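You operate a simulated robot arm through the tools that you are given. There is no shell and no other tool.

Carry out the task below with a simulated robot arm. There is one attempt and no reset: what you move stays moved.

Task
Set the blue divider to A and the green one to E.
Fine: lift each knob to slide it and push it down again.

Only the result counts: the job must be done as asked and must still hold three seconds after the hand-in. Knocking over, shifting, dropping, spilling or breaking anything else fails it.

Robot
A 6-joint arm with a two-finger gripper, fixed in place. Base frame: the origin is at the foot of the arm, x ahead of it, y to its left, z up. Lengths are in m, angles in rad, forces in N, time in s.
Its first joint turns from -2.897 to 2.897 rad. Payload 2.45 kg.
Tool frame: the origin (TCP) lies between the finger pads and is the grasp point; the fingertips stand 0.02 m ahead of it; z points along the fingers, y is the line along which they close. The gripper opens to 0.14 m. The gripper's body begins 0.168 m behind the TCP.
Orientation is told as [roll, pitch, yaw] about the base's x, y, z axes, in that order, counted from this pose: with the fingers straight down and closing along the base's y, the tool's x points along the base's -x, its y along +y and its z along -z.

Tools
- The arm moves only by the tool step_arm. Its argument "motion" is a list that holds one entry, the list of rows, each a list of 7 numbers: the shift along the tool's x, y, z in cm, then the turn, a rotation vector about the tool's x, y, z in rad, then the opening in per cent of the stroke, from 0 (shut) to 100 (fully open). In form: [[[x, y, z, rx, ry, rz, grip], ...]]. A call has 1 to 20 rows; each row is the pose to reach, as a shift and turn from the pose commanded when the call began, along the tool's axes at that moment. Rows are played at 5 a second. More than 0.05 m and 0.15 rad between two rows, or a gripper value outside its range, and nothing of the call is played. A pose out of reach is approached as far as the arm can. The call stops where the force on the tool passes 40 N (or 10 N more than at its start, if that is more) or the arm is blocked; 0.2 s more then pass. Each finger travels about 0.045 m/s and halts on what it meets, pressing with about 30 N; the grip force reading is that of the motor and also rises with nothing between the fingers. The clock runs only during rows and for 0.2 s after the last one: add rows that repeat a pose to give the fingers time. The reply holds the time, the measured pose of the TCP, the force on the tool along the base axes, the opening and the grip force, in the units named above and with some noise, with the torque about the TCP (base axes, N m) and any sound that the robot's microphone picked up.
- Cameras (640 x 400 px; columns grow to the right, rows downward): "scene" is fixed at [0.2226, -0.5004, 1.4713]; the picture's right is [0.87, -0.50, 0.00], its down [-0.19, -0.33, -0.92] and it looks along [0.46, 0.80, -0.38] (base axes); focal length 316 px, centre (320, 200). "wrist" rides on the gripper at [0.078, 0.011, -0.209] in the tool frame; the picture's right is [-0.14, 0.99, 0.00], its down [-0.92, -0.13, -0.37] and it looks along [-0.36, -0.05, 0.93] (tool axes); focal length 280 px, centre (320, 200). There is no depth. A picture from a camera that has moved, and an enlarged one, comes with that camera's place and axes in the base frame and with its lens.
- camera(camera): a new picture of that camera. The clock stands still meanwhile.
- close_up(camera, box): a new picture of the part [left, top, right, bottom] of that camera's present view, enlarged. The clock stands still meanwhile.
- job_done(): hands the job in; it is judged then, once.

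Places have to be worked out from the pictures, the camera data and where the tool is seen. Open the gripper and draw the arm clear of the work before you hand the job in, unless the task says otherwise.

The tools are called after "Call:" as name(argument=value, ...) on one line, values as JSON. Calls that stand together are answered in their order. step_arm: Moves the arm, as the interface text tells. Its arguments: {"type":"object","properties":{"motion":{"type":"array"}},"required":["motion"]} The other tools are called the same way: camera (camera) takes a picture; close_up (camera, box) takes an enlarged picture of a part of a camera's view; job_done () hands the job in.

At the start:

```text
t: 0.0
position: [0.8033, 0.1048, 1.1434]
orientation: [-0.001, -0.002, 0.001]
wrist_force: [-0.4, 0.1, -0.7]
moment: [0.01, 0.0, 0.0]
width: 0.1402
grip_force: 0.0
```

scene: 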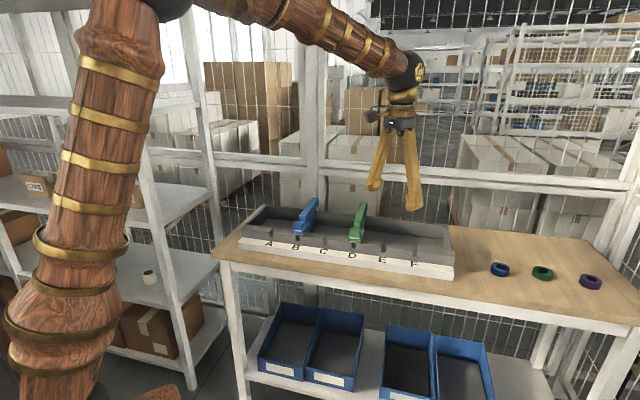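
wrist: 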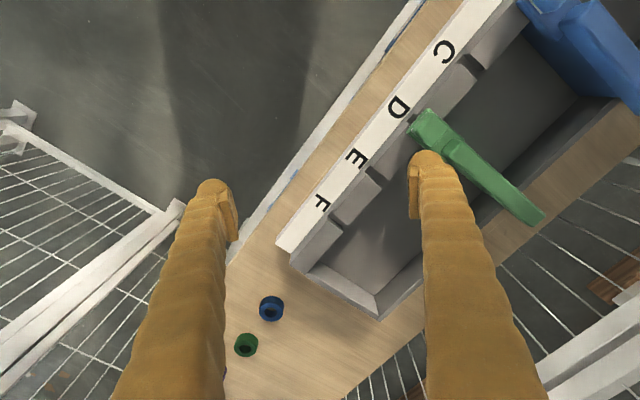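

I start by taking enlarged views of the tray and dividers to understand their geometry.

Call:
close_up(camera="scene", box=[220, 180, 470, 290])

Call:
close_up(camera="wrist", box=[260, 0, 640, 320])

Call:
close_up(camera="scene", box=[280, 185, 380, 260])

```text
2.56 times, centred on (345, 235) of scene
camera zoom: at [0.2226, -0.5004, 1.4713], right [0.87, -0.5, 0.0], down [-0.19, -0.33, -0.92], along [0.46, 0.8, -0.38], focal length 809 px, centre (256, 110)
```

zoom: 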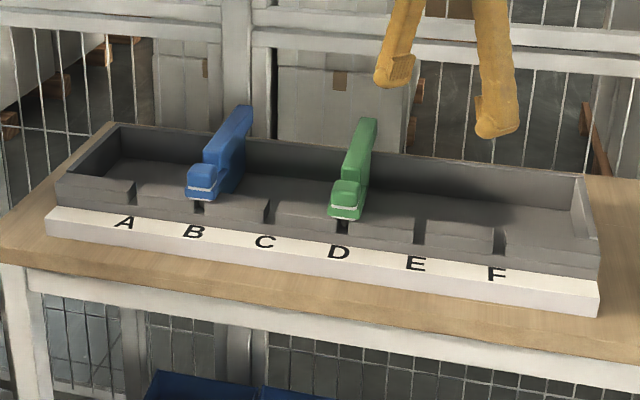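

```text
1.25 times, centred on (450, 160) of wrist
camera zoom: at [0.7249, 0.1172, 1.3523], right [0.14, 0.99, 0.0], down [0.92, -0.13, 0.37], along [0.37, -0.05, -0.93], focal length 350 px, centre (158, 250)
```

zoom: 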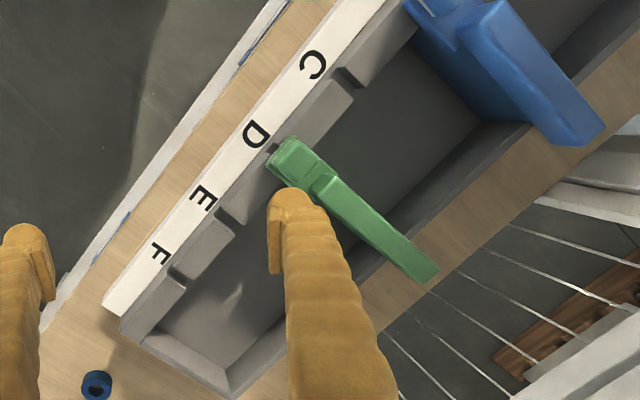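

```text
5.33 times, centred on (330, 222) of scene
camera zoom: at [0.2226, -0.5004, 1.4713], right [0.87, -0.5, 0.0], down [-0.19, -0.33, -0.92], along [0.46, 0.8, -0.38], focal length 1685 px, centre (267, 80)
```

zoom: 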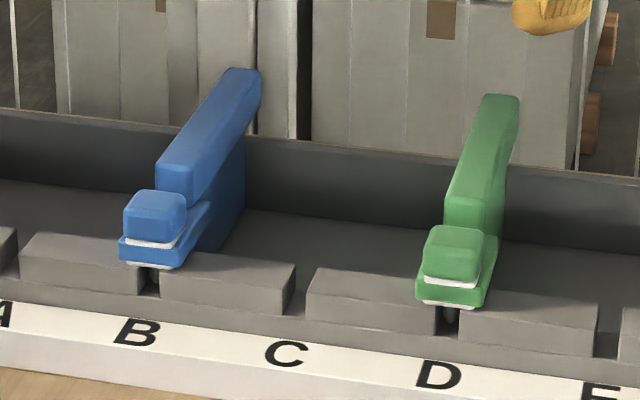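

The dividers triangulate well: green knob near (0.793, 0.254, 0.969), the slot row runs along (0.705, -0.709) at about 0.10 m pitch, with blue at B and green at D. I move above the green knob at a safe height, yawed 45° so the fingers close along the row, to inspect it with the wrist camera.

Call:
step_arm(motion=[[[0.17, 2.48, 0.3, 0, 0, -0.1315, 80], [0.34, 4.97, 0.6, 0, 0, -0.263, 65], [0.51, 7.45, 1.0, 0, 0, -0.3945, 50], [0.68, 9.93, 1.4, 0, 0, -0.526, 50], [0.85, 12.4, 1.7, 0, 0, -0.6575, 50], [1.03, 14.9, 2.0, 0, 0, -0.789, 50], [1.03, 14.9, 2.0, 0, 0, -0.789, 50], [1.03, 14.9, 2.0, 0, 0, -0.789, 50]]])

```text
t: 1.8
position: [0.7922, 0.2545, 1.1211]
orientation: [0.0, -0.001, 0.79]
wrist_force: [0.2, -0.1, 0.1]
moment: [-0.02, -0.01, 0.04]
width: 0.0699
grip_force: 0.2
```

The arm is now above the green knob. I take wrist and scene pictures to refine the knob's shape and place.

Call:
camera(camera="wrist")

Call:
close_up(camera="wrist", box=[220, 60, 420, 220])

Call:
close_up(camera="scene", box=[330, 190, 390, 250])

Call:
close_up(camera="scene", box=[270, 190, 330, 250])

```text
taken
camera wrist: at [0.73, 0.2081, 1.3308], right [-0.61, 0.8, 0.0], down [0.74, 0.56, 0.37], along [0.29, 0.22, -0.93], focal length 280 px, centre (320, 200)
```

wrist: 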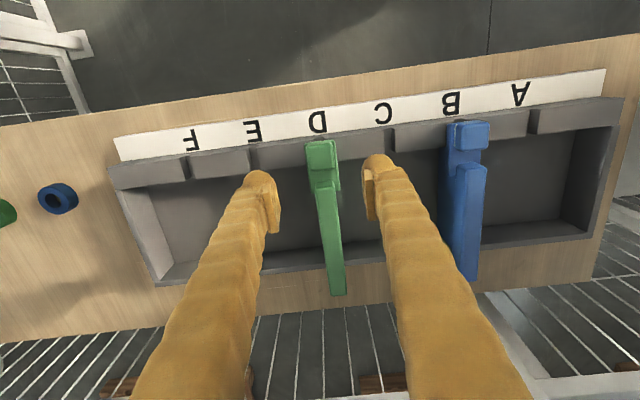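

```text
2.50 times, centred on (320, 140) of wrist
camera zoom: at [0.73, 0.2081, 1.3308], right [-0.61, 0.8, 0.0], down [0.74, 0.56, 0.37], along [0.29, 0.22, -0.93], focal length 701 px, centre (320, 350)
```

zoom: 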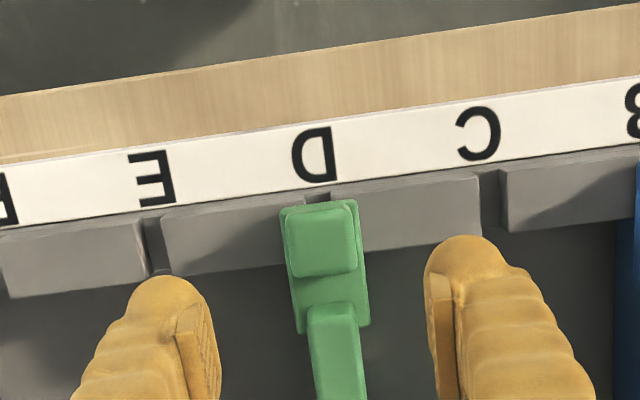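

```text
6.67 times, centred on (360, 220) of scene
camera zoom: at [0.2226, -0.5004, 1.4713], right [0.87, -0.5, 0.0], down [-0.19, -0.33, -0.92], along [0.46, 0.8, -0.38], focal length 2106 px, centre (53, 67)
```

zoom: 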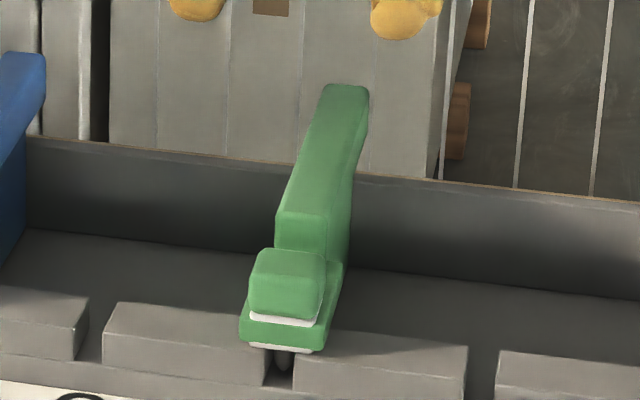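

```text
6.67 times, centred on (300, 220) of scene
camera zoom: at [0.2226, -0.5004, 1.4713], right [0.87, -0.5, 0.0], down [-0.19, -0.33, -0.92], along [0.46, 0.8, -0.38], focal length 2106 px, centre (453, 67)
```

zoom: 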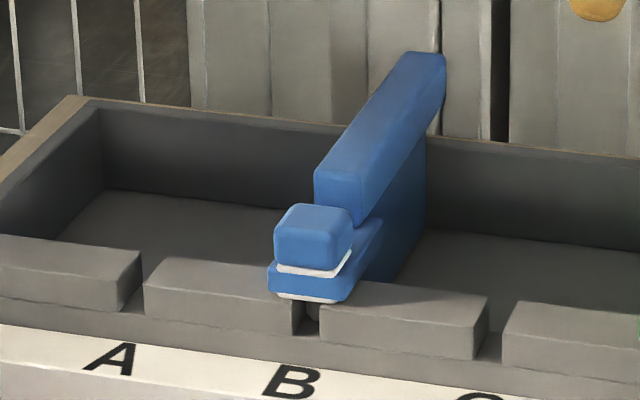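

The wrist view shows the cap almost exactly below the TCP (within about 2 mm). I zoom in further to measure the cap's edges before descending.

Call:
close_up(camera="wrist", box=[290, 125, 354, 165])

Call:
close_up(camera="scene", box=[340, 218, 372, 246])

```text
10.00 times, centred on (322, 145) of wrist
camera zoom: at [0.73, 0.2081, 1.3308], right [-0.61, 0.8, 0.0], down [0.74, 0.56, 0.37], along [0.29, 0.22, -0.93], focal length 2804 px, centre (300, 750)
```

zoom: 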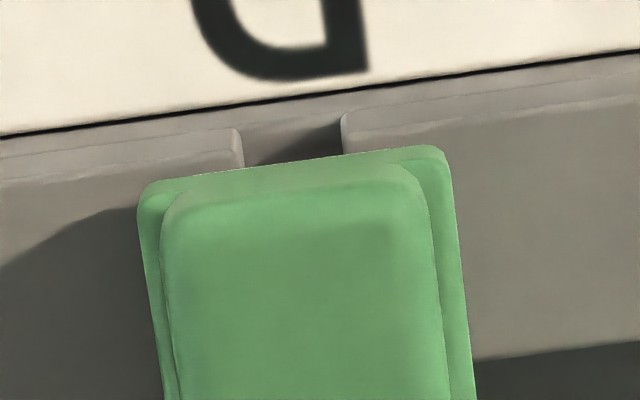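

```text
14.29 times, centred on (356, 232) of scene
camera zoom: at [0.2226, -0.5004, 1.4713], right [0.87, -0.5, 0.0], down [-0.19, -0.33, -0.92], along [0.46, 0.8, -0.38], focal length 4512 px, centre (-194, -257)
```

zoom: 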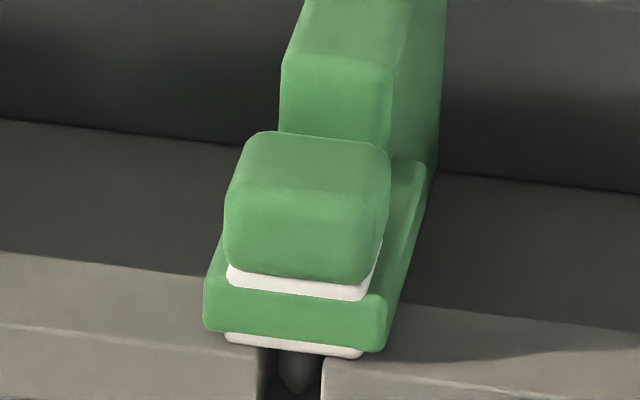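

The cap is about 34 mm wide and 21 mm tall, sitting on a slightly wider base block; alignment is good. I descend to about 1.5 cm above grasp height with the fingers straddling the cap, then check.

Call:
step_arm(motion=[[[-0.1, 0, 3.4, 0, 0, 0, 50], [-0.2, 0, 6.8, 0, 0, 0, 50], [-0.2, 0, 10.2, 0, 0, 0, 50], [-0.2, 0, 12.6, 0, 0, 0, 50], [-0.2, 0, 13.6, 0, 0, 0, 50], [-0.2, 0, 13.6, 0, 0, 0, 50]]])

Call:
close_up(camera="scene", box=[330, 205, 382, 246])

Call:
close_up(camera="wrist", box=[240, 130, 400, 230])

```text
t: 3.2
position: [0.7927, 0.2571, 0.9863]
orientation: [-0.001, -0.001, 0.791]
wrist_force: [-0.7, -0.4, 0.8]
moment: [0.02, 0.0, 0.01]
width: 0.0697
grip_force: 0.0
```

```text
9.76 times, centred on (356, 226) of scene
camera zoom: at [0.2226, -0.5004, 1.4713], right [0.87, -0.5, 0.0], down [-0.19, -0.33, -0.92], along [0.46, 0.8, -0.38], focal length 3082 px, centre (-31, -49)
```

zoom: 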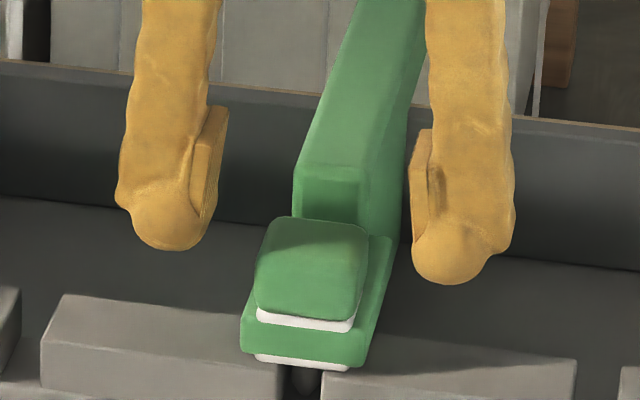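

```text
4.00 times, centred on (320, 180) of wrist
camera zoom: at [0.7317, 0.2092, 1.1956], right [-0.61, 0.8, 0.0], down [0.74, 0.56, 0.37], along [0.29, 0.22, -0.93], focal length 1122 px, centre (320, 280)
```

zoom: 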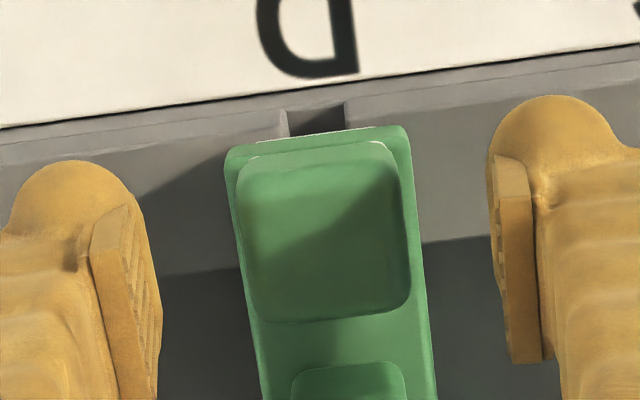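

The fingertips are level with the cap's top (z ≈ 0.967) and the cap is centred between them. I lower 1.7 cm and close on the cap, keeping the tips above the base block.

Call:
step_arm(motion=[[[0, 0, 0.9, 0, 0, 0, 50], [0, 0, 1.7, 0, 0, 0, 50], [0, 0, 1.7, 0, 0, 0, 40], [0, 0, 1.7, 0, 0, 0, 30], [0, 0, 1.7, 0, 0, 0, 20], [0, 0, 1.7, 0, 0, 0, 10], [0, 0, 1.7, 0, 0, 0, 10]]])

Call:
close_up(camera="scene", box=[330, 205, 382, 246])

Call:
close_up(camera="wrist", box=[240, 130, 400, 230])

```text
t: 4.8
position: [0.7934, 0.2567, 0.9724]
orientation: [0.0, 0.002, 0.789]
wrist_force: [-1.1, 1.1, -0.4]
moment: [0.0, 0.0, -0.14]
width: 0.035
grip_force: 44.7
```

```text
9.76 times, centred on (356, 226) of scene
camera zoom: at [0.2226, -0.5004, 1.4713], right [0.87, -0.5, 0.0], down [-0.19, -0.33, -0.92], along [0.46, 0.8, -0.38], focal length 3082 px, centre (-31, -49)
```

zoom: 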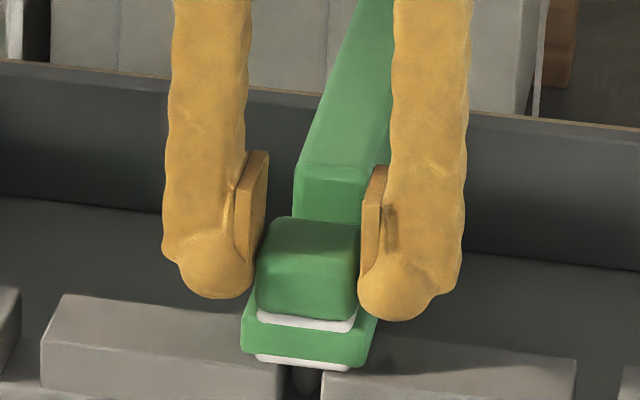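

```text
4.00 times, centred on (320, 180) of wrist
camera zoom: at [0.7316, 0.2093, 1.1807], right [-0.61, 0.8, 0.0], down [0.74, 0.56, 0.37], along [0.29, 0.22, -0.93], focal length 1122 px, centre (320, 280)
```

zoom: 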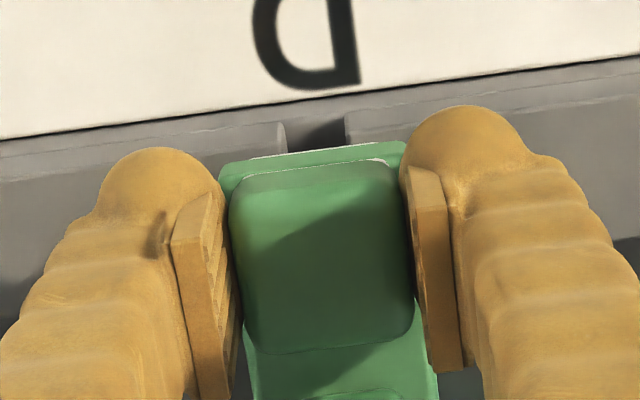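

The gripper holds the cap (width 35 mm, grip firm, negligible side force). I lift slowly by 8 mm and check the force and pictures.

Call:
step_arm(motion=[[[0, 0, -0.2, 0, 0, 0, 10], [0, 0, -0.4, 0, 0, 0, 10], [0, 0, -0.6, 0, 0, 0, 10], [0, 0, -0.8, 0, 0, 0, 10], [0, 0, -0.8, 0, 0, 0, 10]]])

Call:
close_up(camera="scene", box=[330, 205, 382, 246])

```text
t: 6.0
position: [0.7948, 0.2568, 0.9782]
orientation: [0.001, 0.001, 0.789]
wrist_force: [-5.1, -1.7, -1.6]
moment: [-0.07, 0.12, -0.2]
width: 0.0349
grip_force: 45.0
```

```text
9.76 times, centred on (356, 226) of scene
camera zoom: at [0.2226, -0.5004, 1.4713], right [0.87, -0.5, 0.0], down [-0.19, -0.33, -0.92], along [0.46, 0.8, -0.38], focal length 3082 px, centre (-31, -49)
```

zoom: 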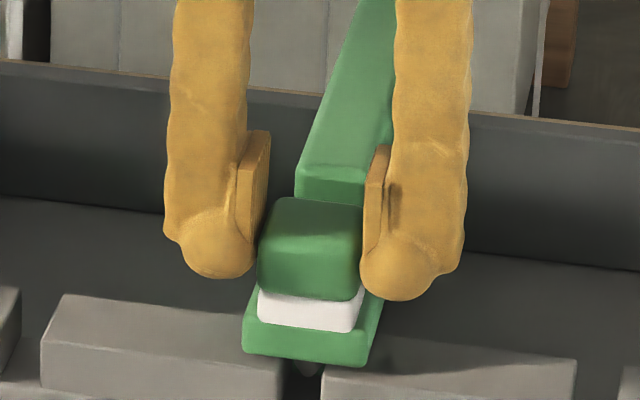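

The cap rose with the white plunger and the base stayed in place; the pin is coming out of the slot. I lift further in small steps to find the stop.

Call:
step_arm(motion=[[[0, 0, -0.2, 0, 0, 0, 10], [0, 0, -0.4, 0, 0, 0, 10], [0, 0, -0.6, 0, 0, 0, 10], [0, 0, -0.6, 0, 0, 0, 10]]])

Call:
close_up(camera="scene", box=[330, 205, 382, 246])

```text
t: 7.0
position: [0.7947, 0.2554, 0.985]
orientation: [0.001, -0.002, 0.788]
wrist_force: [-1.6, -3.6, -0.3]
moment: [-0.09, 0.03, -0.15]
width: 0.0348
grip_force: 44.8
```

```text
9.76 times, centred on (356, 226) of scene
camera zoom: at [0.2226, -0.5004, 1.4713], right [0.87, -0.5, 0.0], down [-0.19, -0.33, -0.92], along [0.46, 0.8, -0.38], focal length 3082 px, centre (-31, -49)
```

zoom: 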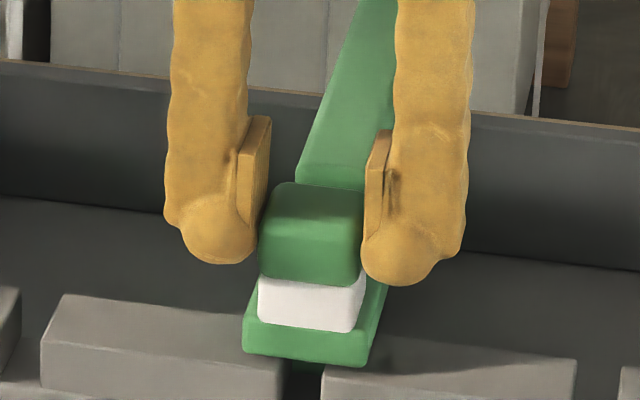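

Now the pin is no longer visible under the base block. I lift another few millimetres to feel for the end stop.

Call:
step_arm(motion=[[[0, 0, -0.2, 0, 0, 0, 10], [0, 0, -0.3, 0, 0, 0, 10], [0, 0, -0.4, 0, 0, 0, 10], [0, 0, -0.4, 0, 0, 0, 10]]])

Call:
close_up(camera="scene", box=[330, 205, 382, 246])

Call:
close_up(camera="wrist", box=[200, 100, 440, 250])

```text
t: 8.0
position: [0.7947, 0.2569, 0.9884]
orientation: [-0.001, -0.001, 0.79]
wrist_force: [10.9, 10.1, 0.9]
moment: [0.17, -0.15, -0.16]
width: 0.0347
grip_force: 45.2
```

```text
9.76 times, centred on (356, 226) of scene
camera zoom: at [0.2226, -0.5004, 1.4713], right [0.87, -0.5, 0.0], down [-0.19, -0.33, -0.92], along [0.46, 0.8, -0.38], focal length 3082 px, centre (-31, -49)
```

zoom: 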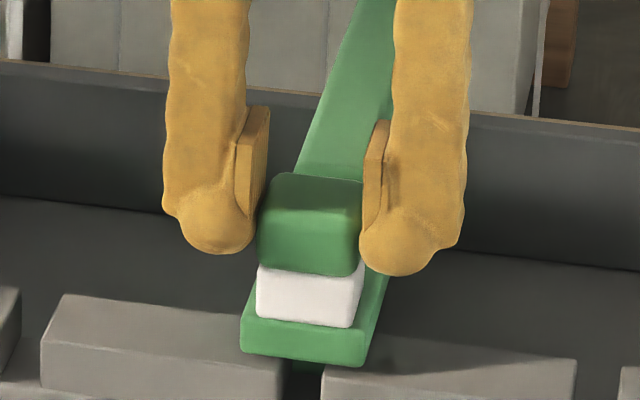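

```text
2.67 times, centred on (320, 175) of wrist
camera zoom: at [0.7313, 0.2093, 1.1979], right [-0.61, 0.8, 0.0], down [0.74, 0.56, 0.37], along [0.29, 0.22, -0.93], focal length 748 px, centre (320, 267)
```

zoom: 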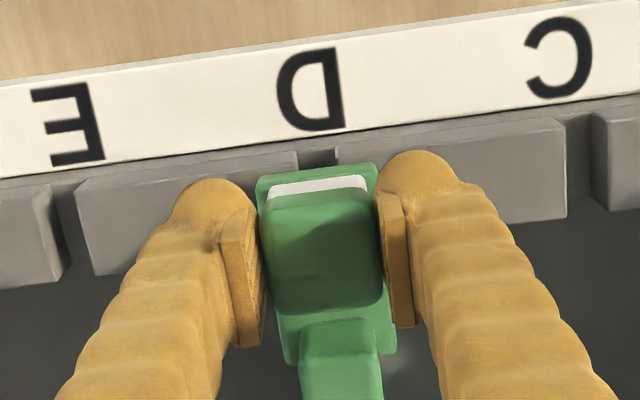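

The knob is up about 18 mm with the pin retracted into the base block, and from the wrist view slot E lies about 0.10 m along −y of the tool. I slide the first 1.5 cm gently and watch the force.

Call:
step_arm(motion=[[[0, -0.3, 0, 0, 0, 0, 10], [0, -0.6, 0, 0, 0, 0, 10], [0, -0.9, 0, 0, 0, 0, 10], [0, -1.2, 0, 0, 0, 0, 10], [0, -1.5, 0, 0, 0, 0, 10], [0, -1.5, 0, 0, 0, 0, 10]]])

Call:
close_up(camera="scene", box=[330, 195, 394, 246])

Call:
close_up(camera="wrist", box=[200, 100, 440, 250])

```text
t: 8.8
position: [0.797, 0.2534, 0.9873]
orientation: [0.001, 0.0, 0.789]
wrist_force: [-3.7, 6.6, 2.3]
moment: [0.1, 0.08, -0.22]
width: 0.0346
grip_force: 45.0
stopped in row 3: the force on the tool passed its limit at 45 N (the readings are from after the stop); the commanded pose is now the measured one
```

```text
7.84 times, centred on (362, 220) of scene
camera zoom: at [0.2226, -0.5004, 1.4713], right [0.87, -0.5, 0.0], down [-0.19, -0.33, -0.92], along [0.46, 0.8, -0.38], focal length 2477 px, centre (-9, 39)
```

zoom: 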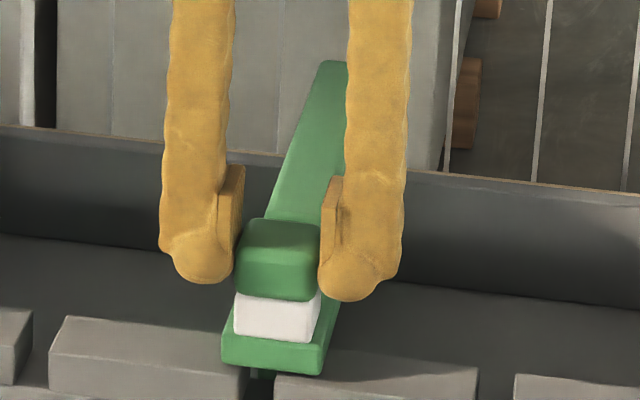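

```text
2.67 times, centred on (320, 175) of wrist
camera zoom: at [0.7358, 0.2051, 1.1982], right [-0.61, 0.8, 0.0], down [0.74, 0.56, 0.37], along [0.29, 0.23, -0.93], focal length 748 px, centre (320, 267)
```

zoom: 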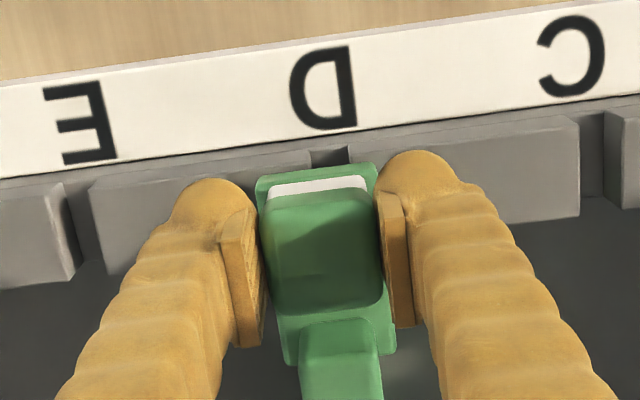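

The slide stopped after about 4–5 mm with 45 N, so the pin may still catch the slot wall or friction is high. I zoom in under the base block to check for the pin.

Call:
close_up(camera="scene", box=[344, 228, 372, 248])

Call:
close_up(camera="wrist", box=[290, 140, 354, 180])

```text
16.00 times, centred on (358, 238) of scene
camera zoom: at [0.2226, -0.5004, 1.4713], right [0.87, -0.5, 0.0], down [-0.19, -0.33, -0.92], along [0.46, 0.8, -0.38], focal length 5054 px, centre (-288, -408)
```

zoom: 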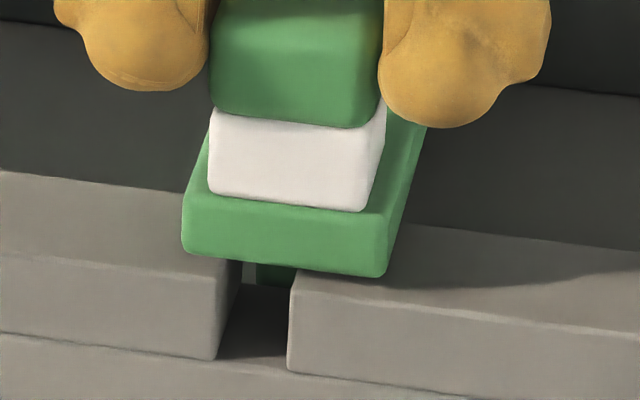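

```text
10.00 times, centred on (322, 160) of wrist
camera zoom: at [0.7358, 0.2051, 1.1982], right [-0.61, 0.8, 0.0], down [0.74, 0.56, 0.37], along [0.29, 0.23, -0.93], focal length 2804 px, centre (300, 600)
```

zoom: 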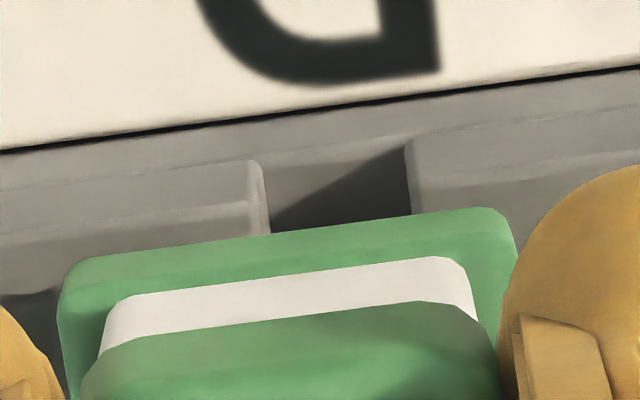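

No pin is visible, but from this angle its tip could still be up to ~9 mm inside the slot hidden behind the block's edge; the 4–5 mm travel matches slot play. I ease back 2 mm to unload and lift in small steps to find the plunger's real end stop.

Call:
step_arm(motion=[[[0, 0.15, 0, 0, 0, 0, 10], [0, 0.25, 0, 0, 0, 0, 10], [0, 0.25, -0.2, 0, 0, 0, 10], [0, 0.25, -0.35, 0, 0, 0, 10], [0, 0.25, -0.5, 0, 0, 0, 10], [0, 0.25, -0.5, 0, 0, 0, 10]]])

Call:
close_up(camera="scene", box=[336, 216, 376, 246])

```text
t: 10.2
position: [0.7962, 0.2544, 0.9919]
orientation: [0.002, -0.002, 0.787]
wrist_force: [-1.9, -0.3, -34.5]
moment: [-0.05, 0.03, -0.13]
width: 0.0349
grip_force: 44.6
```

```text
13.33 times, centred on (356, 231) of scene
camera zoom: at [0.2226, -0.5004, 1.4713], right [0.87, -0.5, 0.0], down [-0.19, -0.33, -0.92], along [0.46, 0.8, -0.38], focal length 4212 px, centre (-160, -213)
```

zoom: 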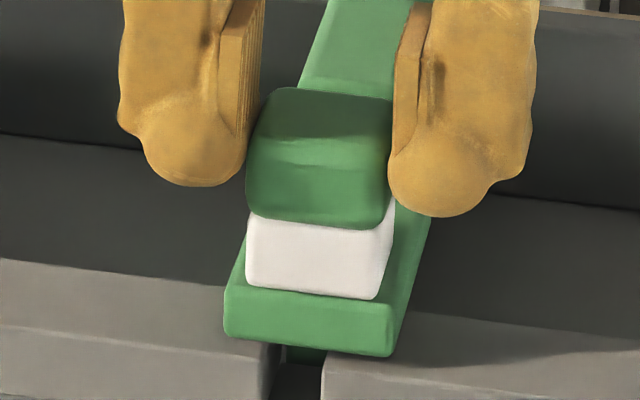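

The end stop is reached (34 N downward), so the full travel is about 20 mm. I ease down about 0.7 mm to relieve it and then try sliding toward E slowly.

Call:
step_arm(motion=[[[0, 0, 0.04, 0, 0, 0, 10], [0, 0, 0.08, 0, 0, 0, 10], [0, 0, 0.08, 0, 0, 0, 10]]])

```text
t: 11.0
position: [0.7963, 0.2541, 0.9944]
orientation: [0.003, -0.001, 0.791]
wrist_force: [-3.1, -4.7, -27.0]
moment: [-0.11, 0.09, -0.24]
width: 0.0351
grip_force: 44.9
```

Still 27 N, so the arm's compliance is about 10 N/mm. I lower another 2 mm or so to leave only a light upward pull.

Call:
step_arm(motion=[[[0, 0, 0.06, 0, 0, 0, 10], [0, 0, 0.12, 0, 0, 0, 10], [0, 0, 0.18, 0, 0, 0, 10], [0, 0, 0.18, 0, 0, 0, 10]]])

```text
t: 12.0
position: [0.7978, 0.2529, 0.9915]
orientation: [0.003, -0.001, 0.789]
wrist_force: [-14.1, -13.3, 2.1]
moment: [0.06, -0.17, -0.21]
width: 0.0347
grip_force: 44.8
```

Vertical load is gone; a sideways force of ~19 N along −v indicates my commanded position is ~1.5–2 mm too deep (+v). I correct by +1.5 mm in tool x and read again.

Call:
step_arm(motion=[[[0.08, 0, 0, 0, 0, 0, 10], [0.15, 0, 0, 0, 0, 0, 10], [0.15, 0, 0, 0, 0, 0, 10]]])

```text
t: 12.8
position: [0.7973, 0.2539, 0.9914]
orientation: [0.002, -0.002, 0.789]
wrist_force: [6.8, 7.4, -1.3]
moment: [0.19, -0.18, -0.18]
width: 0.0349
grip_force: 45.0
```

Now +10 N along v, so stiffness is ~19 N/mm; I shift back 0.5 mm and begin sliding toward E in slow 2 mm rows.

Call:
step_arm(motion=[[[-0.05, 0, 0, 0, 0, 0, 10], [-0.05, -0.15, 0, 0, 0, 0, 10], [-0.05, -0.3, 0, 0, 0, 0, 10], [-0.05, -0.5, 0, 0, 0, 0, 10], [-0.05, -0.7, 0, 0, 0, 0, 10], [-0.05, -0.9, 0, 0, 0, 0, 10], [-0.05, -1.1, 0, 0, 0, 0, 10], [-0.05, -1.3, 0, 0, 0, 0, 10], [-0.05, -1.5, 0, 0, 0, 0, 10]]])

Call:
close_up(camera="scene", box=[330, 195, 394, 246])

```text
t: 13.7
position: [0.7974, 0.251, 0.9915]
orientation: [0.005, -0.001, 0.79]
wrist_force: [-3.9, 5.4, 2.6]
moment: [0.11, 0.07, -0.25]
width: 0.0348
grip_force: 45.2
stopped in row 4: the force on the tool passed its limit at 44 N (the readings are from after the stop); the commanded pose is now the measured one
```

```text
7.84 times, centred on (362, 220) of scene
camera zoom: at [0.2226, -0.5004, 1.4713], right [0.87, -0.5, 0.0], down [-0.19, -0.33, -0.92], along [0.46, 0.8, -0.38], focal length 2477 px, centre (-9, 39)
```

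zoom: 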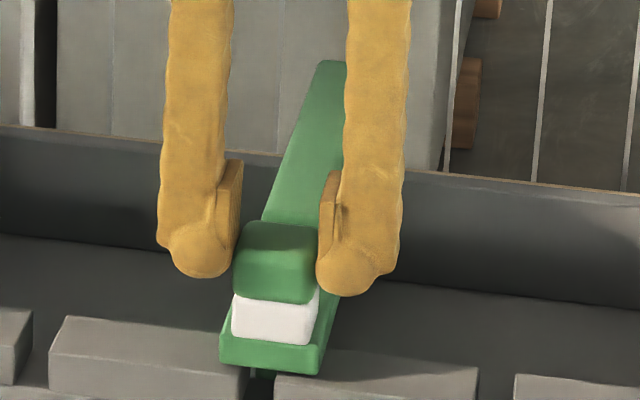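

The divider moves freely for about 5 mm, then hits a hard stop at the same place, so something such as the pin is still catching the slot wall. I zoom in at high magnification on the slot mouth from both cameras.

Call:
close_up(camera="scene", box=[348, 234, 364, 246])

Call:
camera(camera="wrist")

Call:
close_up(camera="scene", box=[286, 226, 310, 246])

```text
16.00 times, centred on (356, 240) of scene
camera zoom: at [0.2226, -0.5004, 1.4713], right [0.87, -0.5, 0.0], down [-0.19, -0.33, -0.92], along [0.46, 0.8, -0.38], focal length 5054 px, centre (-256, -440)
```

zoom: 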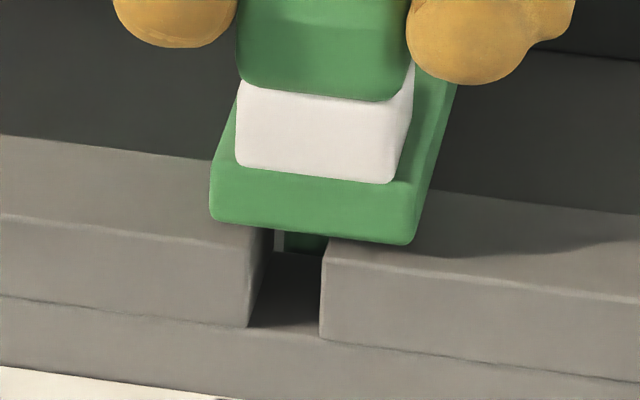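

```text
taken
camera wrist: at [0.7354, 0.2052, 1.2007], right [-0.61, 0.79, 0.01], down [0.74, 0.56, 0.37], along [0.29, 0.23, -0.93], focal length 280 px, centre (320, 200)
```

wrist: 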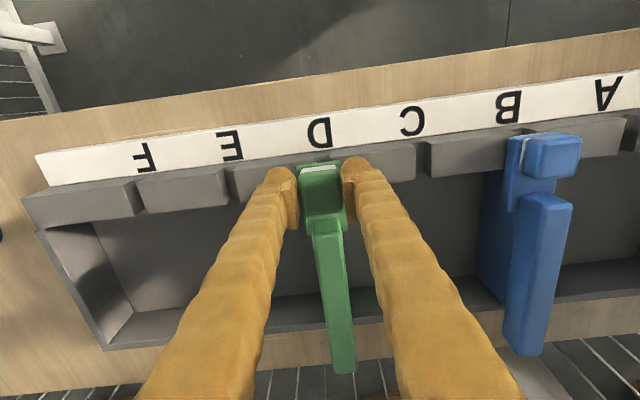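

```text
16.00 times, centred on (298, 236) of scene
camera zoom: at [0.2226, -0.5004, 1.4713], right [0.87, -0.5, 0.0], down [-0.19, -0.33, -0.92], along [0.46, 0.8, -0.38], focal length 5054 px, centre (672, -376)
```

zoom: 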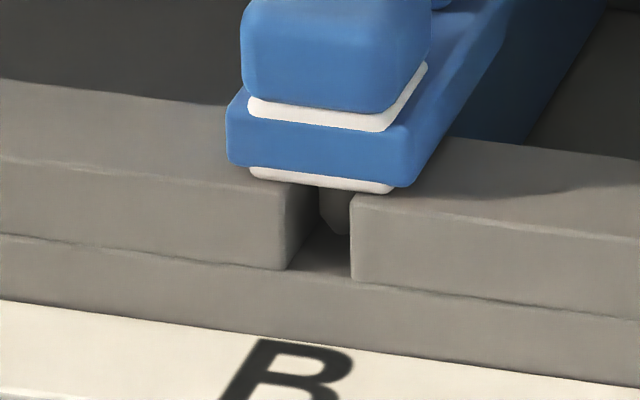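

The blue reference shows the pin reaching the slot floor, about 19 mm below the rail top, so it only clears at full lift, and both slide attempts were 1–2 mm short of it. I back off from the wall and pull up to the stop again, this time keeping an upward preload.

Call:
step_arm(motion=[[[0, 0.15, 0, 0, 0, 0, 10], [0, 0.3, 0, 0, 0, 0, 10], [0, 0.3, -0.1, 0, 0, 0, 10], [0, 0.3, -0.2, 0, 0, 0, 10], [0, 0.3, -0.2, 0, 0, 0, 10]]])

Call:
close_up(camera="scene", box=[336, 216, 376, 246])

```text
t: 14.9
position: [0.7953, 0.2547, 0.994]
orientation: [0.006, 0.0, 0.79]
wrist_force: [-3.2, -0.2, -2.5]
moment: [-0.04, 0.08, -0.23]
width: 0.035
grip_force: 44.7
```

```text
13.33 times, centred on (356, 231) of scene
camera zoom: at [0.2226, -0.5004, 1.4713], right [0.87, -0.5, 0.0], down [-0.19, -0.33, -0.92], along [0.46, 0.8, -0.38], focal length 4212 px, centre (-160, -213)
```

zoom: 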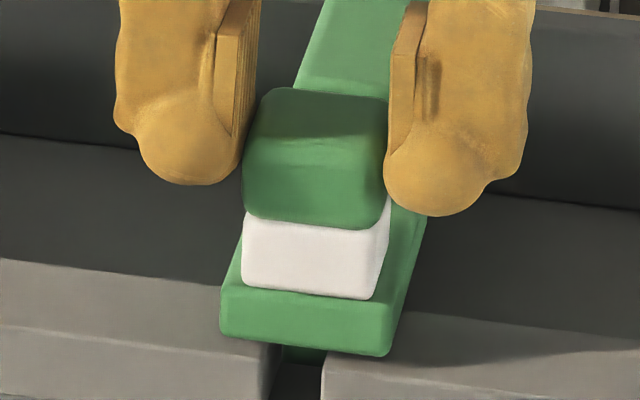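

Vertical load is still only −2.5 N, so the stop isn't quite reached. I raise in 0.5 mm steps until a moderate upward pull builds.

Call:
step_arm(motion=[[[0, 0, -0.05, 0, 0, 0, 10], [0, 0, -0.1, 0, 0, 0, 10], [0, 0, -0.15, 0, 0, 0, 10], [0, 0, -0.15, 0, 0, 0, 10]]])

```text
t: 15.9
position: [0.796, 0.2548, 0.9936]
orientation: [0.006, 0.002, 0.789]
wrist_force: [3.7, 5.4, -34.1]
moment: [0.02, -0.03, -0.2]
width: 0.0351
grip_force: 45.1
```

At the stop again (−34 N). I relax it slightly (0.8 mm) to keep roughly 20–25 N upward preload and slide toward E slowly.

Call:
step_arm(motion=[[[0, 0, 0.05, 0, 0, 0, 10], [0, 0, 0.1, 0, 0, 0, 10], [0, -0.15, 0.1, 0, 0, 0, 10], [0, -0.3, 0.1, 0, 0, 0, 10], [0, -0.45, 0.1, 0, 0, 0, 10], [0, -0.6, 0.1, 0, 0, 0, 10], [0, -0.75, 0.1, 0, 0, 0, 10], [0, -0.9, 0.1, 0, 0, 0, 10]]])

Call:
close_up(camera="scene", box=[336, 216, 376, 246])

```text
t: 17.7
position: [0.802, 0.2492, 0.9932]
orientation: [0.003, -0.002, 0.791]
wrist_force: [-19.6, -15.6, 7.0]
moment: [-0.43, 0.47, -0.23]
width: 0.0349
grip_force: 44.8
```

```text
13.33 times, centred on (356, 231) of scene
camera zoom: at [0.2226, -0.5004, 1.4713], right [0.87, -0.5, 0.0], down [-0.19, -0.33, -0.92], along [0.46, 0.8, -0.38], focal length 4212 px, centre (-160, -213)
```

zoom: 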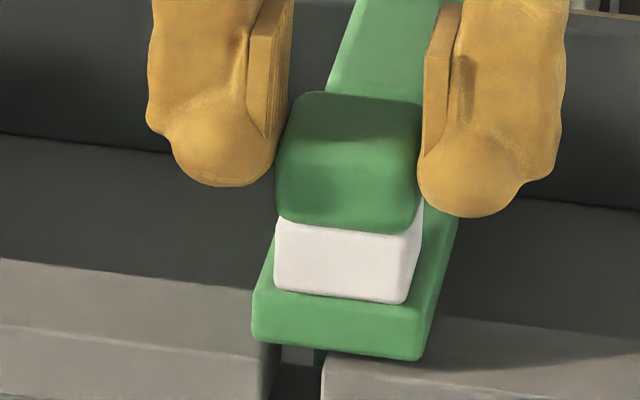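

It moved past the slot edge (about 10 mm total) with the pin now over the rail. There is a 25 N side load along −v, so I correct +1.2 mm in tool x and continue the slide.

Call:
step_arm(motion=[[[0.06, 0, 0, 0, 0, 0, 10], [0.12, 0, 0, 0, 0, 0, 10], [0.12, -0.3, 0, 0, 0, 0, 10], [0.12, -0.6, 0, 0, 0, 0, 10], [0.12, -0.9, 0, 0, 0, 0, 10], [0.12, -1.2, 0, 0, 0, 0, 10], [0.12, -1.5, 0, 0, 0, 0, 10], [0.12, -1.8, 0, 0, 0, 0, 10], [0.12, -2.1, 0, 0, 0, 0, 10], [0.12, -2.4, 0, 0, 0, 0, 10], [0.12, -2.4, 0, 0, 0, 0, 10]]])

Call:
close_up(camera="scene", box=[330, 205, 394, 256])

```text
t: 20.1
position: [0.8186, 0.2321, 0.9938]
orientation: [0.003, -0.004, 0.791]
wrist_force: [22.8, 25.1, 8.8]
moment: [0.47, -0.39, -0.24]
width: 0.0347
grip_force: 44.4
```

```text
7.84 times, centred on (362, 230) of scene
camera zoom: at [0.2226, -0.5004, 1.4713], right [0.87, -0.5, 0.0], down [-0.19, -0.33, -0.92], along [0.46, 0.8, -0.38], focal length 2477 px, centre (-9, -39)
```

zoom: 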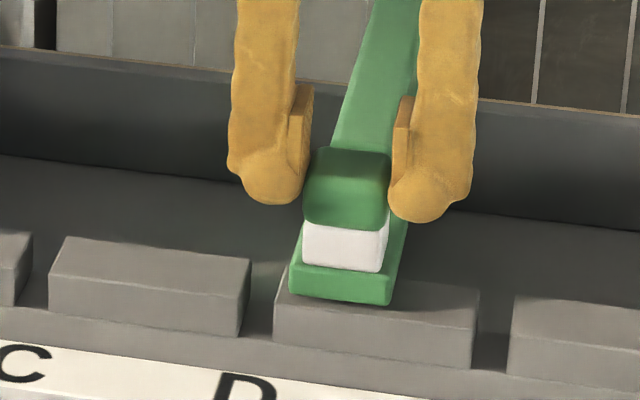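

The divider slides smoothly; total travel is about 35 mm. The side load is now +34 N along v, so I shift −1.3 mm in tool x and slide another 3 cm.

Call:
step_arm(motion=[[[-0.07, 0, 0, 0, 0, 0, 10], [-0.13, 0, 0, 0, 0, 0, 10], [-0.13, 0, 0, 0, 0, 0, 10]]])

```text
t: 20.9
position: [0.8183, 0.2323, 0.9938]
orientation: [0.006, -0.002, 0.791]
wrist_force: [15.5, 19.2, 9.7]
moment: [0.27, -0.19, -0.24]
width: 0.035
grip_force: 44.5
```

The side load dropped only to ~25 N; I shift a further 2 mm the same way and read again.

Call:
step_arm(motion=[[[-0.07, 0, 0, 0, 0, 0, 10], [-0.14, 0, 0, 0, 0, 0, 10], [-0.2, 0, 0, 0, 0, 0, 10], [-0.2, 0, 0, 0, 0, 0, 10]]])

```text
t: 21.9
position: [0.8179, 0.2317, 0.9932]
orientation: [0.005, 0.003, 0.792]
wrist_force: [-22.3, -19.9, 5.9]
moment: [-0.54, 0.57, -0.2]
width: 0.0348
grip_force: 46.0
```

Overshot to −30 N; moving back about 1 mm should null it, then I slide 2.5 cm.

Call:
step_arm(motion=[[[0.06, 0, 0, 0, 0, 0, 10], [0.11, 0, 0, 0, 0, 0, 10], [0.11, -0.3, 0, 0, 0, 0, 10], [0.11, -0.6, 0, 0, 0, 0, 10], [0.11, -0.9, 0, 0, 0, 0, 10], [0.11, -1.2, 0, 0, 0, 0, 10], [0.11, -1.5, 0, 0, 0, 0, 10], [0.11, -1.8, 0, 0, 0, 0, 10], [0.11, -2.1, 0, 0, 0, 0, 10], [0.11, -2.4, 0, 0, 0, 0, 10], [0.11, -2.4, 0, 0, 0, 0, 10]]])

Call:
close_up(camera="scene", box=[340, 205, 404, 256])

```text
t: 24.3
position: [0.8368, 0.216, 0.993]
orientation: [0.008, 0.0, 0.791]
wrist_force: [-22.1, -20.9, -17.7]
moment: [-0.28, 0.3, -0.2]
width: 0.0351
grip_force: 44.9
```

```text
7.84 times, centred on (372, 230) of scene
camera zoom: at [0.2226, -0.5004, 1.4713], right [0.87, -0.5, 0.0], down [-0.19, -0.33, -0.92], along [0.46, 0.8, -0.38], focal length 2477 px, centre (-88, -39)
```

zoom: 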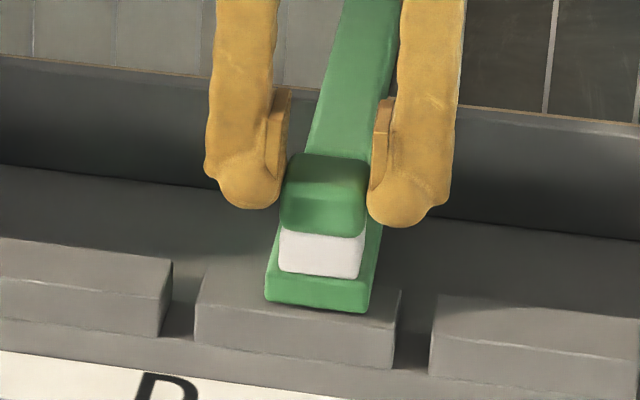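

Travel is now ~59 mm. Side load is −30 N along v and −18 N vertical; I shift +0.9 mm in x, ease down 0.4 mm, and slide another 2.4 cm.

Call:
step_arm(motion=[[[0.05, 0, 0.02, 0, 0, 0, 10], [0.1, 0, 0.04, 0, 0, 0, 10], [0.1, -0.3, 0.04, 0, 0, 0, 10], [0.1, -0.6, 0.04, 0, 0, 0, 10], [0.1, -0.9, 0.04, 0, 0, 0, 10], [0.1, -1.2, 0.04, 0, 0, 0, 10], [0.1, -1.5, 0.04, 0, 0, 0, 10], [0.1, -1.8, 0.04, 0, 0, 0, 10], [0.1, -2.1, 0.04, 0, 0, 0, 10], [0.1, -2.4, 0.04, 0, 0, 0, 10], [0.1, -2.4, 0.04, 0, 0, 0, 10]]])

Call:
close_up(camera="scene", box=[350, 210, 414, 261])

Call:
close_up(camera="wrist", box=[200, 100, 440, 250])

```text
t: 26.7
position: [0.8531, 0.1981, 0.9934]
orientation: [0.004, -0.003, 0.79]
wrist_force: [14.9, 20.2, 7.9]
moment: [0.25, -0.26, -0.28]
width: 0.0346
grip_force: 45.1
```

```text
7.84 times, centred on (382, 236) of scene
camera zoom: at [0.2226, -0.5004, 1.4713], right [0.87, -0.5, 0.0], down [-0.19, -0.33, -0.92], along [0.46, 0.8, -0.38], focal length 2477 px, centre (-166, -78)
```

zoom: 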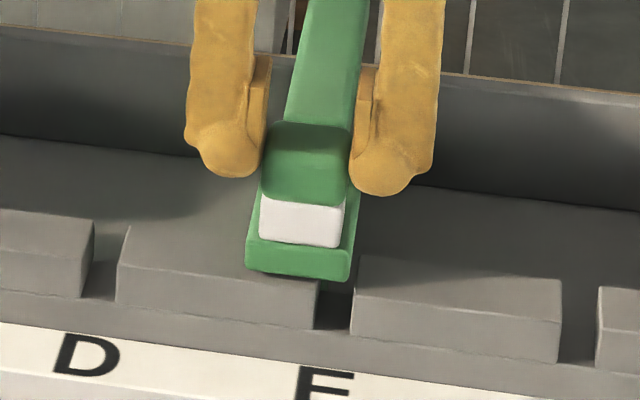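

```text
2.67 times, centred on (320, 175) of wrist
camera zoom: at [0.7915, 0.1503, 1.203], right [-0.61, 0.79, 0.0], down [0.74, 0.56, 0.37], along [0.29, 0.23, -0.93], focal length 748 px, centre (320, 267)
```

zoom: 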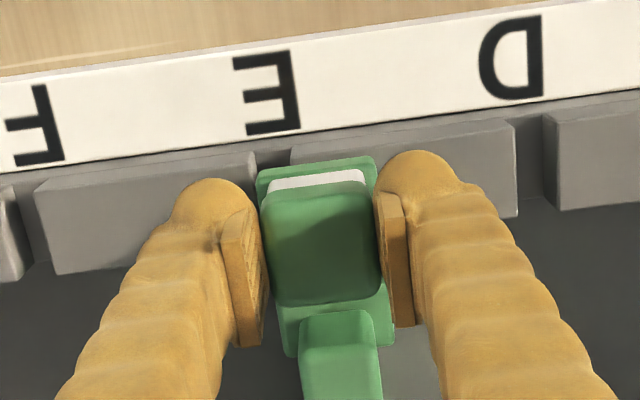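

Travel is about 84 mm; slot E is about 16 mm further. I correct −0.8 mm in x and slide the remaining 15.8 mm.

Call:
step_arm(motion=[[[-0.08, 0, 0, 0, 0, 0, 10], [-0.15, 0, 0, 0, 0, 0, 10], [-0.15, -0.3, 0, 0, 0, 0, 10], [-0.15, -0.6, 0, 0, 0, 0, 10], [-0.15, -0.9, 0, 0, 0, 0, 10], [-0.15, -1.2, 0, 0, 0, 0, 10], [-0.15, -1.4, 0, 0, 0, 0, 10], [-0.15, -1.58, 0, 0, 0, 0, 10], [-0.15, -1.58, 0, 0, 0, 0, 10]]])

Call:
close_up(camera="scene", box=[360, 222, 400, 252])

Call:
close_up(camera="wrist", box=[200, 100, 440, 250])

Call:
close_up(camera="wrist", box=[290, 140, 354, 180])

```text
t: 28.7
position: [0.8632, 0.1883, 0.9922]
orientation: [0.006, -0.001, 0.789]
wrist_force: [-4.3, -6.2, -2.3]
moment: [-0.12, 0.08, -0.26]
width: 0.0349
grip_force: 45.2
```

```text
13.33 times, centred on (380, 237) of scene
camera zoom: at [0.2226, -0.5004, 1.4713], right [0.87, -0.5, 0.0], down [-0.19, -0.33, -0.92], along [0.46, 0.8, -0.38], focal length 4212 px, centre (-480, -293)
```

zoom: 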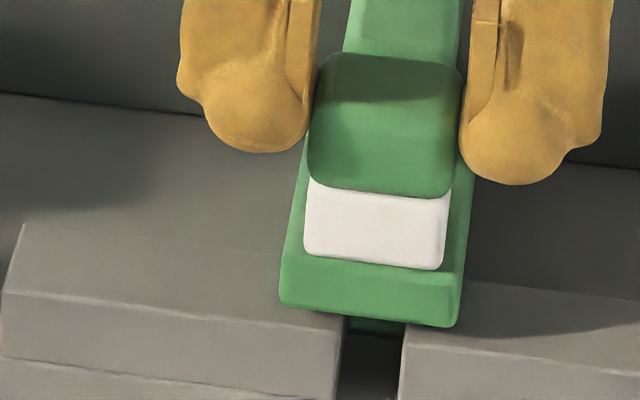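

```text
2.67 times, centred on (320, 175) of wrist
camera zoom: at [0.8027, 0.14, 1.202], right [-0.61, 0.79, 0.0], down [0.74, 0.56, 0.37], along [0.29, 0.23, -0.93], focal length 748 px, centre (320, 267)
```

zoom: 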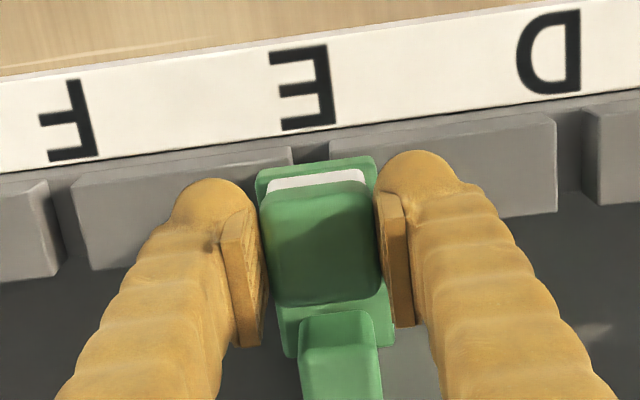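

```text
10.00 times, centred on (322, 160) of wrist
camera zoom: at [0.8027, 0.14, 1.202], right [-0.61, 0.79, 0.0], down [0.74, 0.56, 0.37], along [0.29, 0.23, -0.93], focal length 2804 px, centre (300, 600)
```

zoom: 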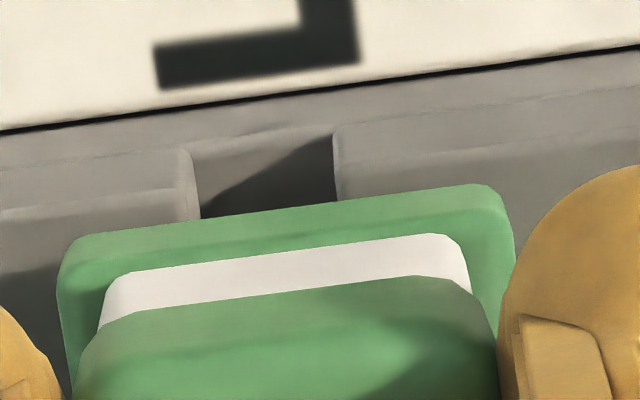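

Travel is 99.5 mm and the slot E mouth sits nearly centred below the block; both views suggest about 0.8 mm more. I nudge that and lower the knob gradually while watching the force.

Call:
step_arm(motion=[[[0, -0.08, 0, 0, 0, 0, 10], [0, -0.08, 0.2, 0, 0, 0, 10], [0, -0.08, 0.4, 0, 0, 0, 10], [0, -0.08, 0.6, 0, 0, 0, 10], [0, -0.08, 0.8, 0, 0, 0, 10], [0, -0.08, 1.0, 0, 0, 0, 10], [0, -0.08, 1.0, 0, 0, 0, 10]]])

Call:
close_up(camera="scene", box=[360, 222, 400, 252])

```text
t: 30.3
position: [0.8653, 0.1883, 0.9821]
orientation: [0.005, -0.001, 0.791]
wrist_force: [-18.0, -15.3, 0.6]
moment: [-0.34, 0.42, -0.2]
width: 0.0349
grip_force: 45.4
```

```text
13.33 times, centred on (380, 237) of scene
camera zoom: at [0.2226, -0.5004, 1.4713], right [0.87, -0.5, 0.0], down [-0.19, -0.33, -0.92], along [0.46, 0.8, -0.38], focal length 4212 px, centre (-480, -293)
```

zoom: 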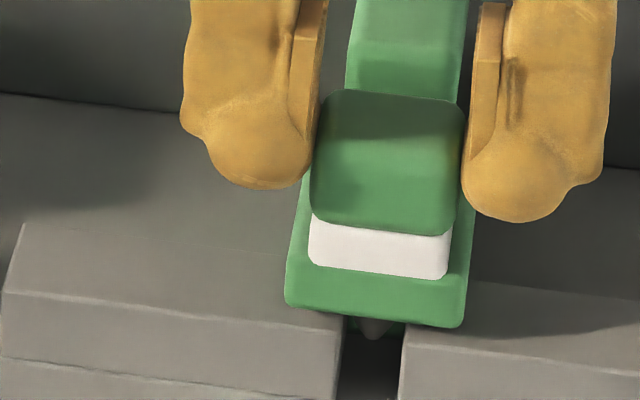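

The pin is visibly entering slot E with no vertical resistance. I relieve the side load with +0.8 mm in x and lower the remaining centimetre.

Call:
step_arm(motion=[[[0.08, 0, 0.2, 0, 0, 0, 10], [0.08, 0, 0.4, 0, 0, 0, 10], [0.08, 0, 0.6, 0, 0, 0, 10], [0.08, 0, 0.75, 0, 0, 0, 10], [0.08, 0, 0.85, 0, 0, 0, 10], [0.08, 0, 0.95, 0, 0, 0, 10], [0.08, 0, 1.05, 0, 0, 0, 10], [0.08, 0, 1.05, 0, 0, 0, 10]]])

Call:
close_up(camera="scene", box=[360, 222, 400, 252])

```text
t: 32.1
position: [0.8659, 0.1869, 0.9741]
orientation: [0.003, 0.0, 0.791]
wrist_force: [-14.3, -14.6, 29.3]
moment: [-0.12, 0.13, -0.2]
width: 0.0348
grip_force: 45.3
```

```text
13.33 times, centred on (380, 237) of scene
camera zoom: at [0.2226, -0.5004, 1.4713], right [0.87, -0.5, 0.0], down [-0.19, -0.33, -0.92], along [0.46, 0.8, -0.38], focal length 4212 px, centre (-480, -293)
```

zoom: 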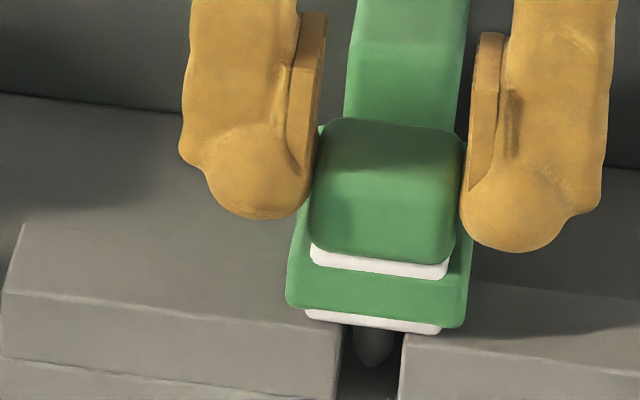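

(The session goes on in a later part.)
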